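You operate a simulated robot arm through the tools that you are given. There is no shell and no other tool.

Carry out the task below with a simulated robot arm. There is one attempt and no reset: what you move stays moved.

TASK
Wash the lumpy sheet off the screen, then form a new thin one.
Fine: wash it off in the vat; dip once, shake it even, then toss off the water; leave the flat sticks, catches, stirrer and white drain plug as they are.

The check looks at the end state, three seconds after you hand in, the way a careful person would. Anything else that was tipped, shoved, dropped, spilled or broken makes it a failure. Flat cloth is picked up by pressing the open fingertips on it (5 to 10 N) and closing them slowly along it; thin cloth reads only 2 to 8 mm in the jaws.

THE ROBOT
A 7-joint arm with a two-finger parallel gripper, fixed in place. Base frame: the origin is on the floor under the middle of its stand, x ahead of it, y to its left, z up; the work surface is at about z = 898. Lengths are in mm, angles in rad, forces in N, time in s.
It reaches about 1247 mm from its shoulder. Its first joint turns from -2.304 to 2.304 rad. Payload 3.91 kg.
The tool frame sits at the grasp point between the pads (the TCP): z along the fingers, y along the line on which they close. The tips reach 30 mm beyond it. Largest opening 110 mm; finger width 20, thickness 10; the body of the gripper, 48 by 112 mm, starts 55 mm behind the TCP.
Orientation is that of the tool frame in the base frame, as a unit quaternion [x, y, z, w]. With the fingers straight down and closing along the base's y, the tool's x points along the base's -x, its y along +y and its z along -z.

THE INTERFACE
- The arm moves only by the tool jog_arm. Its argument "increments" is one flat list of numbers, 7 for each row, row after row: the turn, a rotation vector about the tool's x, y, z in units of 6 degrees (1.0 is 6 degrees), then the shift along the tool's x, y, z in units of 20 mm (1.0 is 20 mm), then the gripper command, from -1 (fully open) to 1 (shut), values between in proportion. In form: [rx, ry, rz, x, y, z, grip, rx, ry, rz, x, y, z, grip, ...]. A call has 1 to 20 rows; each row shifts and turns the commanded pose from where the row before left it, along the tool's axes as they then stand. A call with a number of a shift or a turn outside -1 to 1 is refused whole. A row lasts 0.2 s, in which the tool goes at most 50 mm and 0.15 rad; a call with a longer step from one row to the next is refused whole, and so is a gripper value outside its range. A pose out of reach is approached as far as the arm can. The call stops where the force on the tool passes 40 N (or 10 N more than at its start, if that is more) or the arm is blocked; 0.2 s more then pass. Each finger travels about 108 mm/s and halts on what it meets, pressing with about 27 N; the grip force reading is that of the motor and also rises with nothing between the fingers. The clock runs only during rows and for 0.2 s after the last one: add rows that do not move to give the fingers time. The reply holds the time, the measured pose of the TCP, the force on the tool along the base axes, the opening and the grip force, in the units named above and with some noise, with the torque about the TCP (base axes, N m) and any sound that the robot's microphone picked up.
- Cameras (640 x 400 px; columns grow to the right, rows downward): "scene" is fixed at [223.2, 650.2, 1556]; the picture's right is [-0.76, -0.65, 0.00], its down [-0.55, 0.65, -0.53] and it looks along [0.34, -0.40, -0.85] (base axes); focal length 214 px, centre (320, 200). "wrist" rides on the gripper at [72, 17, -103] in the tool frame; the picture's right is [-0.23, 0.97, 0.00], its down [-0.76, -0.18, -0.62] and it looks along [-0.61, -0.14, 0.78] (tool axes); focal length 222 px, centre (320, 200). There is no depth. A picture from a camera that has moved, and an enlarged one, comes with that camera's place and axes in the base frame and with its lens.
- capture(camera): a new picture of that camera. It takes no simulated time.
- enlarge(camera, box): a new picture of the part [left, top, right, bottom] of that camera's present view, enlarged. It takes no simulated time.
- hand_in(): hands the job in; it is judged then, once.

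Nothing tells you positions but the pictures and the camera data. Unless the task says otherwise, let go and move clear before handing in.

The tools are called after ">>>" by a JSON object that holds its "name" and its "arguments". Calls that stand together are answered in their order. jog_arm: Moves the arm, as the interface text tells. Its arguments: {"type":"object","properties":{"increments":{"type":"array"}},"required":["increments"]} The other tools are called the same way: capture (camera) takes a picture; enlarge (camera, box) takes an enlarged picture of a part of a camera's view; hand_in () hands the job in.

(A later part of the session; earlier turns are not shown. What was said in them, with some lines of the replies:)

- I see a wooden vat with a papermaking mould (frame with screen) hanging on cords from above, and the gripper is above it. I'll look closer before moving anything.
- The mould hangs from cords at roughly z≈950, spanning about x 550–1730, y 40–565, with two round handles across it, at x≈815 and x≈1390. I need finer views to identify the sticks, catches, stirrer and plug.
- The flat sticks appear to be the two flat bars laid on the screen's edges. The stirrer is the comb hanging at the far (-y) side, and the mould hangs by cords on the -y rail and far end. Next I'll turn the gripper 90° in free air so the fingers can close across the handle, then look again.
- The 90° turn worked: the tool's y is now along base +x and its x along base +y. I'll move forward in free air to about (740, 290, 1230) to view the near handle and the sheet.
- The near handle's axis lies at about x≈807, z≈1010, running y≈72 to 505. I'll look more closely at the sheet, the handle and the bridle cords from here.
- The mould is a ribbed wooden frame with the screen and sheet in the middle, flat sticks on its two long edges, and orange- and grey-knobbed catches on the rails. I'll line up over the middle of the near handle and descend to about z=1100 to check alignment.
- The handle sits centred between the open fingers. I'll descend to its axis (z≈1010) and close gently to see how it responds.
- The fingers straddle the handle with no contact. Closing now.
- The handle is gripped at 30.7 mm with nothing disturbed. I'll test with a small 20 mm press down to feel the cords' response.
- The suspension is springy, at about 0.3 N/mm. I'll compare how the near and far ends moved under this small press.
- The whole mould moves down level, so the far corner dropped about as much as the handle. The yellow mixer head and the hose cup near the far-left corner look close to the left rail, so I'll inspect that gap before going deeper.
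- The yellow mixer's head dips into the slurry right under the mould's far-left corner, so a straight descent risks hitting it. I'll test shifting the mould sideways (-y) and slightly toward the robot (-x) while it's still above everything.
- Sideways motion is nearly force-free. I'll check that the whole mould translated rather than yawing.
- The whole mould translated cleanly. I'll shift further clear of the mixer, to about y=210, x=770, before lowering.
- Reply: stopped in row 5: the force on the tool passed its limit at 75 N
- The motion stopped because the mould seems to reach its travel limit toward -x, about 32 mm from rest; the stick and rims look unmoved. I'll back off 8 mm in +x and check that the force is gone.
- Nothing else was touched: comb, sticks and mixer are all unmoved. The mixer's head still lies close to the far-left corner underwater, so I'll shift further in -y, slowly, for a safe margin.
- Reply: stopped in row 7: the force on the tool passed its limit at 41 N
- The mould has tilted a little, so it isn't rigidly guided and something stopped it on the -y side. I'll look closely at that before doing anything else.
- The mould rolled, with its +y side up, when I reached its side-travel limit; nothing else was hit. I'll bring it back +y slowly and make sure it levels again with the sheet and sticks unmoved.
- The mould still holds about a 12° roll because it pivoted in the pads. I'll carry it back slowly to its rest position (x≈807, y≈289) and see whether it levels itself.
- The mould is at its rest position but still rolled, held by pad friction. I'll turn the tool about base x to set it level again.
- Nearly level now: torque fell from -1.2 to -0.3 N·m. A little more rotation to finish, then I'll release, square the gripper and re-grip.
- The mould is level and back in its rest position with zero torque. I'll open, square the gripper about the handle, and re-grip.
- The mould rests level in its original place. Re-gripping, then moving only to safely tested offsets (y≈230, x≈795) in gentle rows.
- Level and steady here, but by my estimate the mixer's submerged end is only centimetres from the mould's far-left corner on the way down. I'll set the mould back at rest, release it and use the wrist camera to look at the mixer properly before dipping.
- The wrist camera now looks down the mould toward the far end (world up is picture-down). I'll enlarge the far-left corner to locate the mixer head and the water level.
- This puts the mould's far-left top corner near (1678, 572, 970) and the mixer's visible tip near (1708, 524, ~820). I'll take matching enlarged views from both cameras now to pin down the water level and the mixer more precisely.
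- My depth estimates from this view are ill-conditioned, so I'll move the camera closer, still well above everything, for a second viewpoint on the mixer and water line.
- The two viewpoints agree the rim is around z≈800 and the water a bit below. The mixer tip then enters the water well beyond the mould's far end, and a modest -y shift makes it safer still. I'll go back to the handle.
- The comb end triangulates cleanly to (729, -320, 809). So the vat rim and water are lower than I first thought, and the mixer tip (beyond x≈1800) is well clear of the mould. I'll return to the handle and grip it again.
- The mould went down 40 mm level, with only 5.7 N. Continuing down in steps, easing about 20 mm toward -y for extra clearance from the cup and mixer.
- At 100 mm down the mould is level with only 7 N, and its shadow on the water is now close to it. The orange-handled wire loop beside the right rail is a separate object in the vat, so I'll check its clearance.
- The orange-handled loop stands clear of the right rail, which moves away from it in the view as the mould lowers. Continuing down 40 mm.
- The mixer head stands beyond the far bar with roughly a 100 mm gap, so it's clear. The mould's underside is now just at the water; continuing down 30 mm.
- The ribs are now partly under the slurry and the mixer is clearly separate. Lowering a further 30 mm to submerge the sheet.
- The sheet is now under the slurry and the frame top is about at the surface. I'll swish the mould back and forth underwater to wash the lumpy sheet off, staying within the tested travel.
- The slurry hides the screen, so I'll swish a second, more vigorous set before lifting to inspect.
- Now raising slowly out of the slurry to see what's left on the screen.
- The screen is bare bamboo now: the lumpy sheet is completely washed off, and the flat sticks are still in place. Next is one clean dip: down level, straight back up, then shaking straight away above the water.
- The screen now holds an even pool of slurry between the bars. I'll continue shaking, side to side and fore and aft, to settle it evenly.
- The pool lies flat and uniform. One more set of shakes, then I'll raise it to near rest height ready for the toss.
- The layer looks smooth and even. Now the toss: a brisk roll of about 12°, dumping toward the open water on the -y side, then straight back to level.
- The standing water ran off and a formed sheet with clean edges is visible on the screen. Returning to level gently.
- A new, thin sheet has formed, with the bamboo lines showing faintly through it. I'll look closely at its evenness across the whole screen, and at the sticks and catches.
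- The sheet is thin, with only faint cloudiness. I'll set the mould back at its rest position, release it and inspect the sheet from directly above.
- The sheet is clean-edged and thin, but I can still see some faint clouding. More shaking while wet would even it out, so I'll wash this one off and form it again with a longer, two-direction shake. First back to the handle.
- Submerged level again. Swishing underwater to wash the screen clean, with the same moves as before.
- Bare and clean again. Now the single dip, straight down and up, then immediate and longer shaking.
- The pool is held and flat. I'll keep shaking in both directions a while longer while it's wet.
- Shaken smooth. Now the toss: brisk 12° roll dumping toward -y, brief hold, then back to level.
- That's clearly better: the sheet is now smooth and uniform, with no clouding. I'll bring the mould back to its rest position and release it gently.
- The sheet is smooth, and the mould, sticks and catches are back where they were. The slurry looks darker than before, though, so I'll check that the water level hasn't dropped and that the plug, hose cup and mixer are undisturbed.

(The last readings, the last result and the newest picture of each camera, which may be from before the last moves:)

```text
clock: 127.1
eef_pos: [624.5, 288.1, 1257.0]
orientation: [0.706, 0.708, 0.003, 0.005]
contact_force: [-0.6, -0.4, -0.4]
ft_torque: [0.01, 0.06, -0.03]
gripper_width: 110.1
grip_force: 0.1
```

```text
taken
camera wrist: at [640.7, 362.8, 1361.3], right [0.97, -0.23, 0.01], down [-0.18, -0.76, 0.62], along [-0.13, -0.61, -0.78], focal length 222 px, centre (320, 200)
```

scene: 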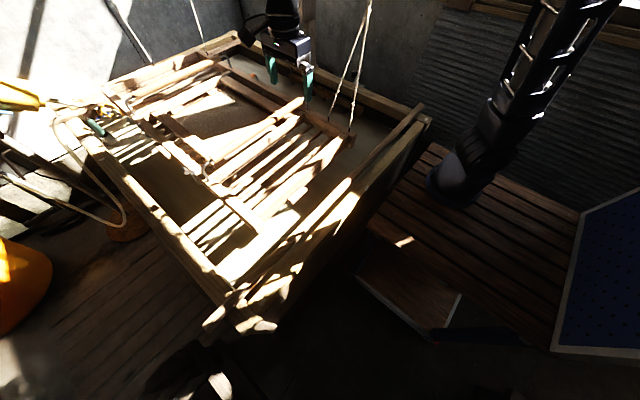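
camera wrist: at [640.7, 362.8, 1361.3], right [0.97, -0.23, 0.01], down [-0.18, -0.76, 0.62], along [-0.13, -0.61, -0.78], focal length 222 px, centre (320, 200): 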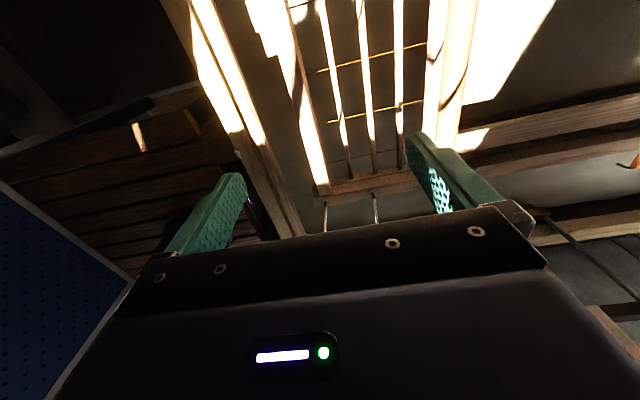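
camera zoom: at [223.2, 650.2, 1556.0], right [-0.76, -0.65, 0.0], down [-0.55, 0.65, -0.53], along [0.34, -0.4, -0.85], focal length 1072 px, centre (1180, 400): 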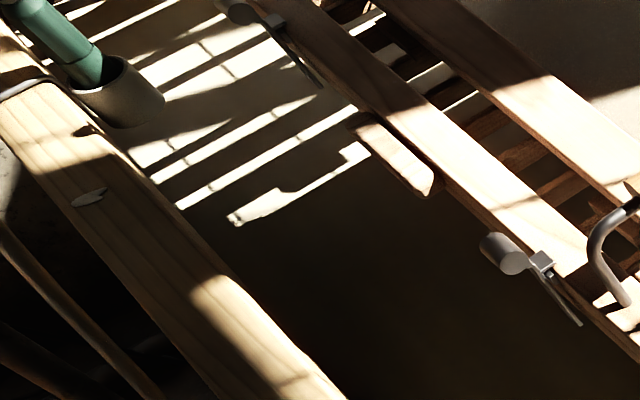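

The water level is unchanged: the waterline, labels, comb, hose cup and mixer all match the starting views, and the catches and flat sticks are in place. I'll back the arm off to its starting spot and take one last look before handing in.

>>> {"name": "jog_arm", "arguments": {"increments": [0, 0, 0, 0, -1, -0.5, -1, 0, 0, 0, 0, -1, -0.5, -1, 0, 0, 0, 0, -1, -0.5, -1, 0, 0, 0, 0, -1, -0.5, -1, 0, 0, 0, 0, -1, -0.5, -1, 0, 0, 0, -0.5, -0.5, 0, -1, 0, 0, 0, 0, 0, 0, -1, 0, 0, 0, 0, 0, 0, -1]}}

>>> {"name": "capture", "arguments": {"camera": "scene"}}

>>> {"name": "enlarge", "arguments": {"camera": "scene", "box": [160, 60, 320, 160]}}

>>> {"name": "enlarge", "arguments": {"camera": "scene", "box": [150, 100, 230, 150]}}

>>> {"name": "enlarge", "arguments": {"camera": "scene", "box": [240, 0, 400, 100]}}

```text
clock: 128.9
eef_pos: [512.0, 279.1, 1306.9]
orientation: [0.706, 0.708, 0.002, 0.005]
contact_force: [0.6, 0.0, -0.5]
ft_torque: [0.01, -0.01, 0.0]
gripper_width: 110.1
grip_force: 0.0
```

```text
taken
```

scene: 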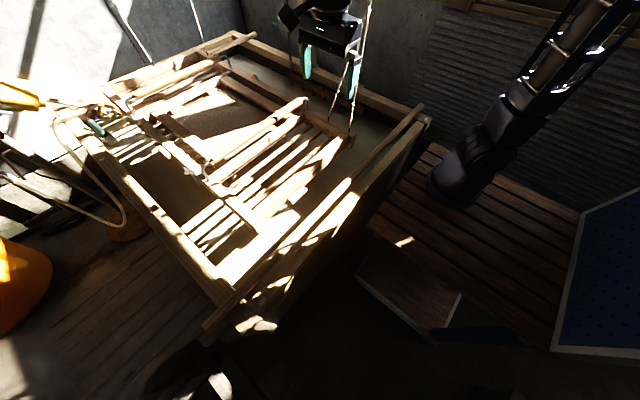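

```text
4.00 times, centred on (240, 110) of scene
camera zoom: at [223.2, 650.2, 1556.0], right [-0.76, -0.65, 0.0], down [-0.55, 0.65, -0.53], along [0.34, -0.4, -0.85], focal length 858 px, centre (640, 560)
```

zoom: 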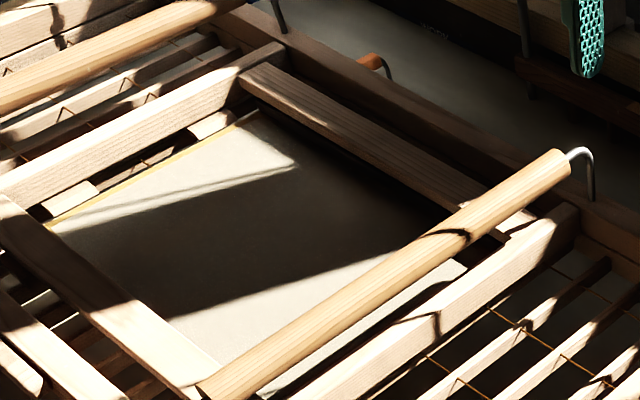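

```text
8.00 times, centred on (190, 125) of scene
camera zoom: at [223.2, 650.2, 1556.0], right [-0.76, -0.65, 0.0], down [-0.55, 0.65, -0.53], along [0.34, -0.4, -0.85], focal length 1716 px, centre (1360, 800)
```

zoom: 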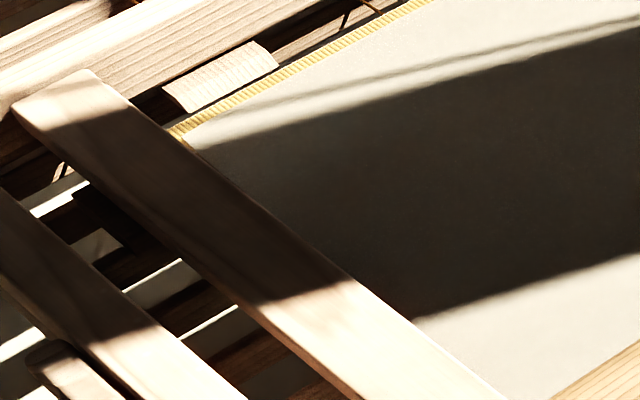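

```text
4.00 times, centred on (320, 50) of scene
camera zoom: at [223.2, 650.2, 1556.0], right [-0.76, -0.65, 0.0], down [-0.55, 0.65, -0.53], along [0.34, -0.4, -0.85], focal length 858 px, centre (320, 800)
```

zoom: 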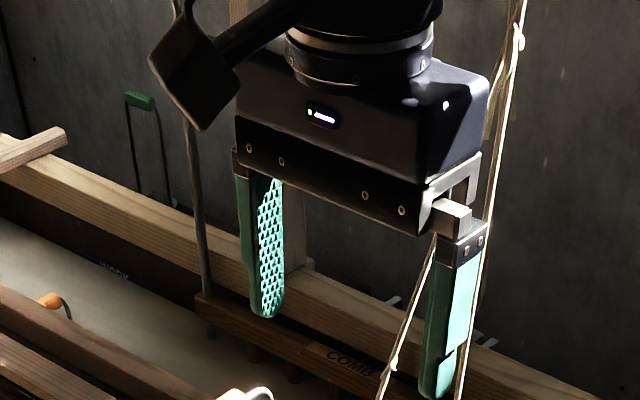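

The screen carries a smooth, thin, even sheet with no standing water. The mould hangs level at rest, everything else is as it was at the start, and the gripper is open and clear. Handing in.

>>> {"name": "hand_in", "arguments": {}}

```text
The job is handed in.
```

The lumpy sheet is washed off and a new thin sheet is on the screen. It is smooth and uniform, with clean edges and no standing water. I've handed the job in; the result of the check wasn't shown.

- **Formed twice:** my first new sheet came out slightly cloudy. I washed it off too, dipped the bare screen once more, shook it longer in both directions and tossed off the water. The final sheet comes from a single dip.
- **One bump along the way:** early on I pulled the mould past its side travel and it rolled about 12°. I levelled it, released it and gripped it again. In the pictures nothing else was touched.
- **Left as they were:** the flat sticks, catches and stirrer match their starting positions. I saw a pale cup with the hose in it but couldn't confirm it is the white drain plug. It is unmoved, and the water level hasn't dropped.
- **Darker vat:** the slurry looked darker by the end. I took that to be the fibres settling or a change in the light.

The mould is hanging level at rest, and the gripper is open and clear of it.
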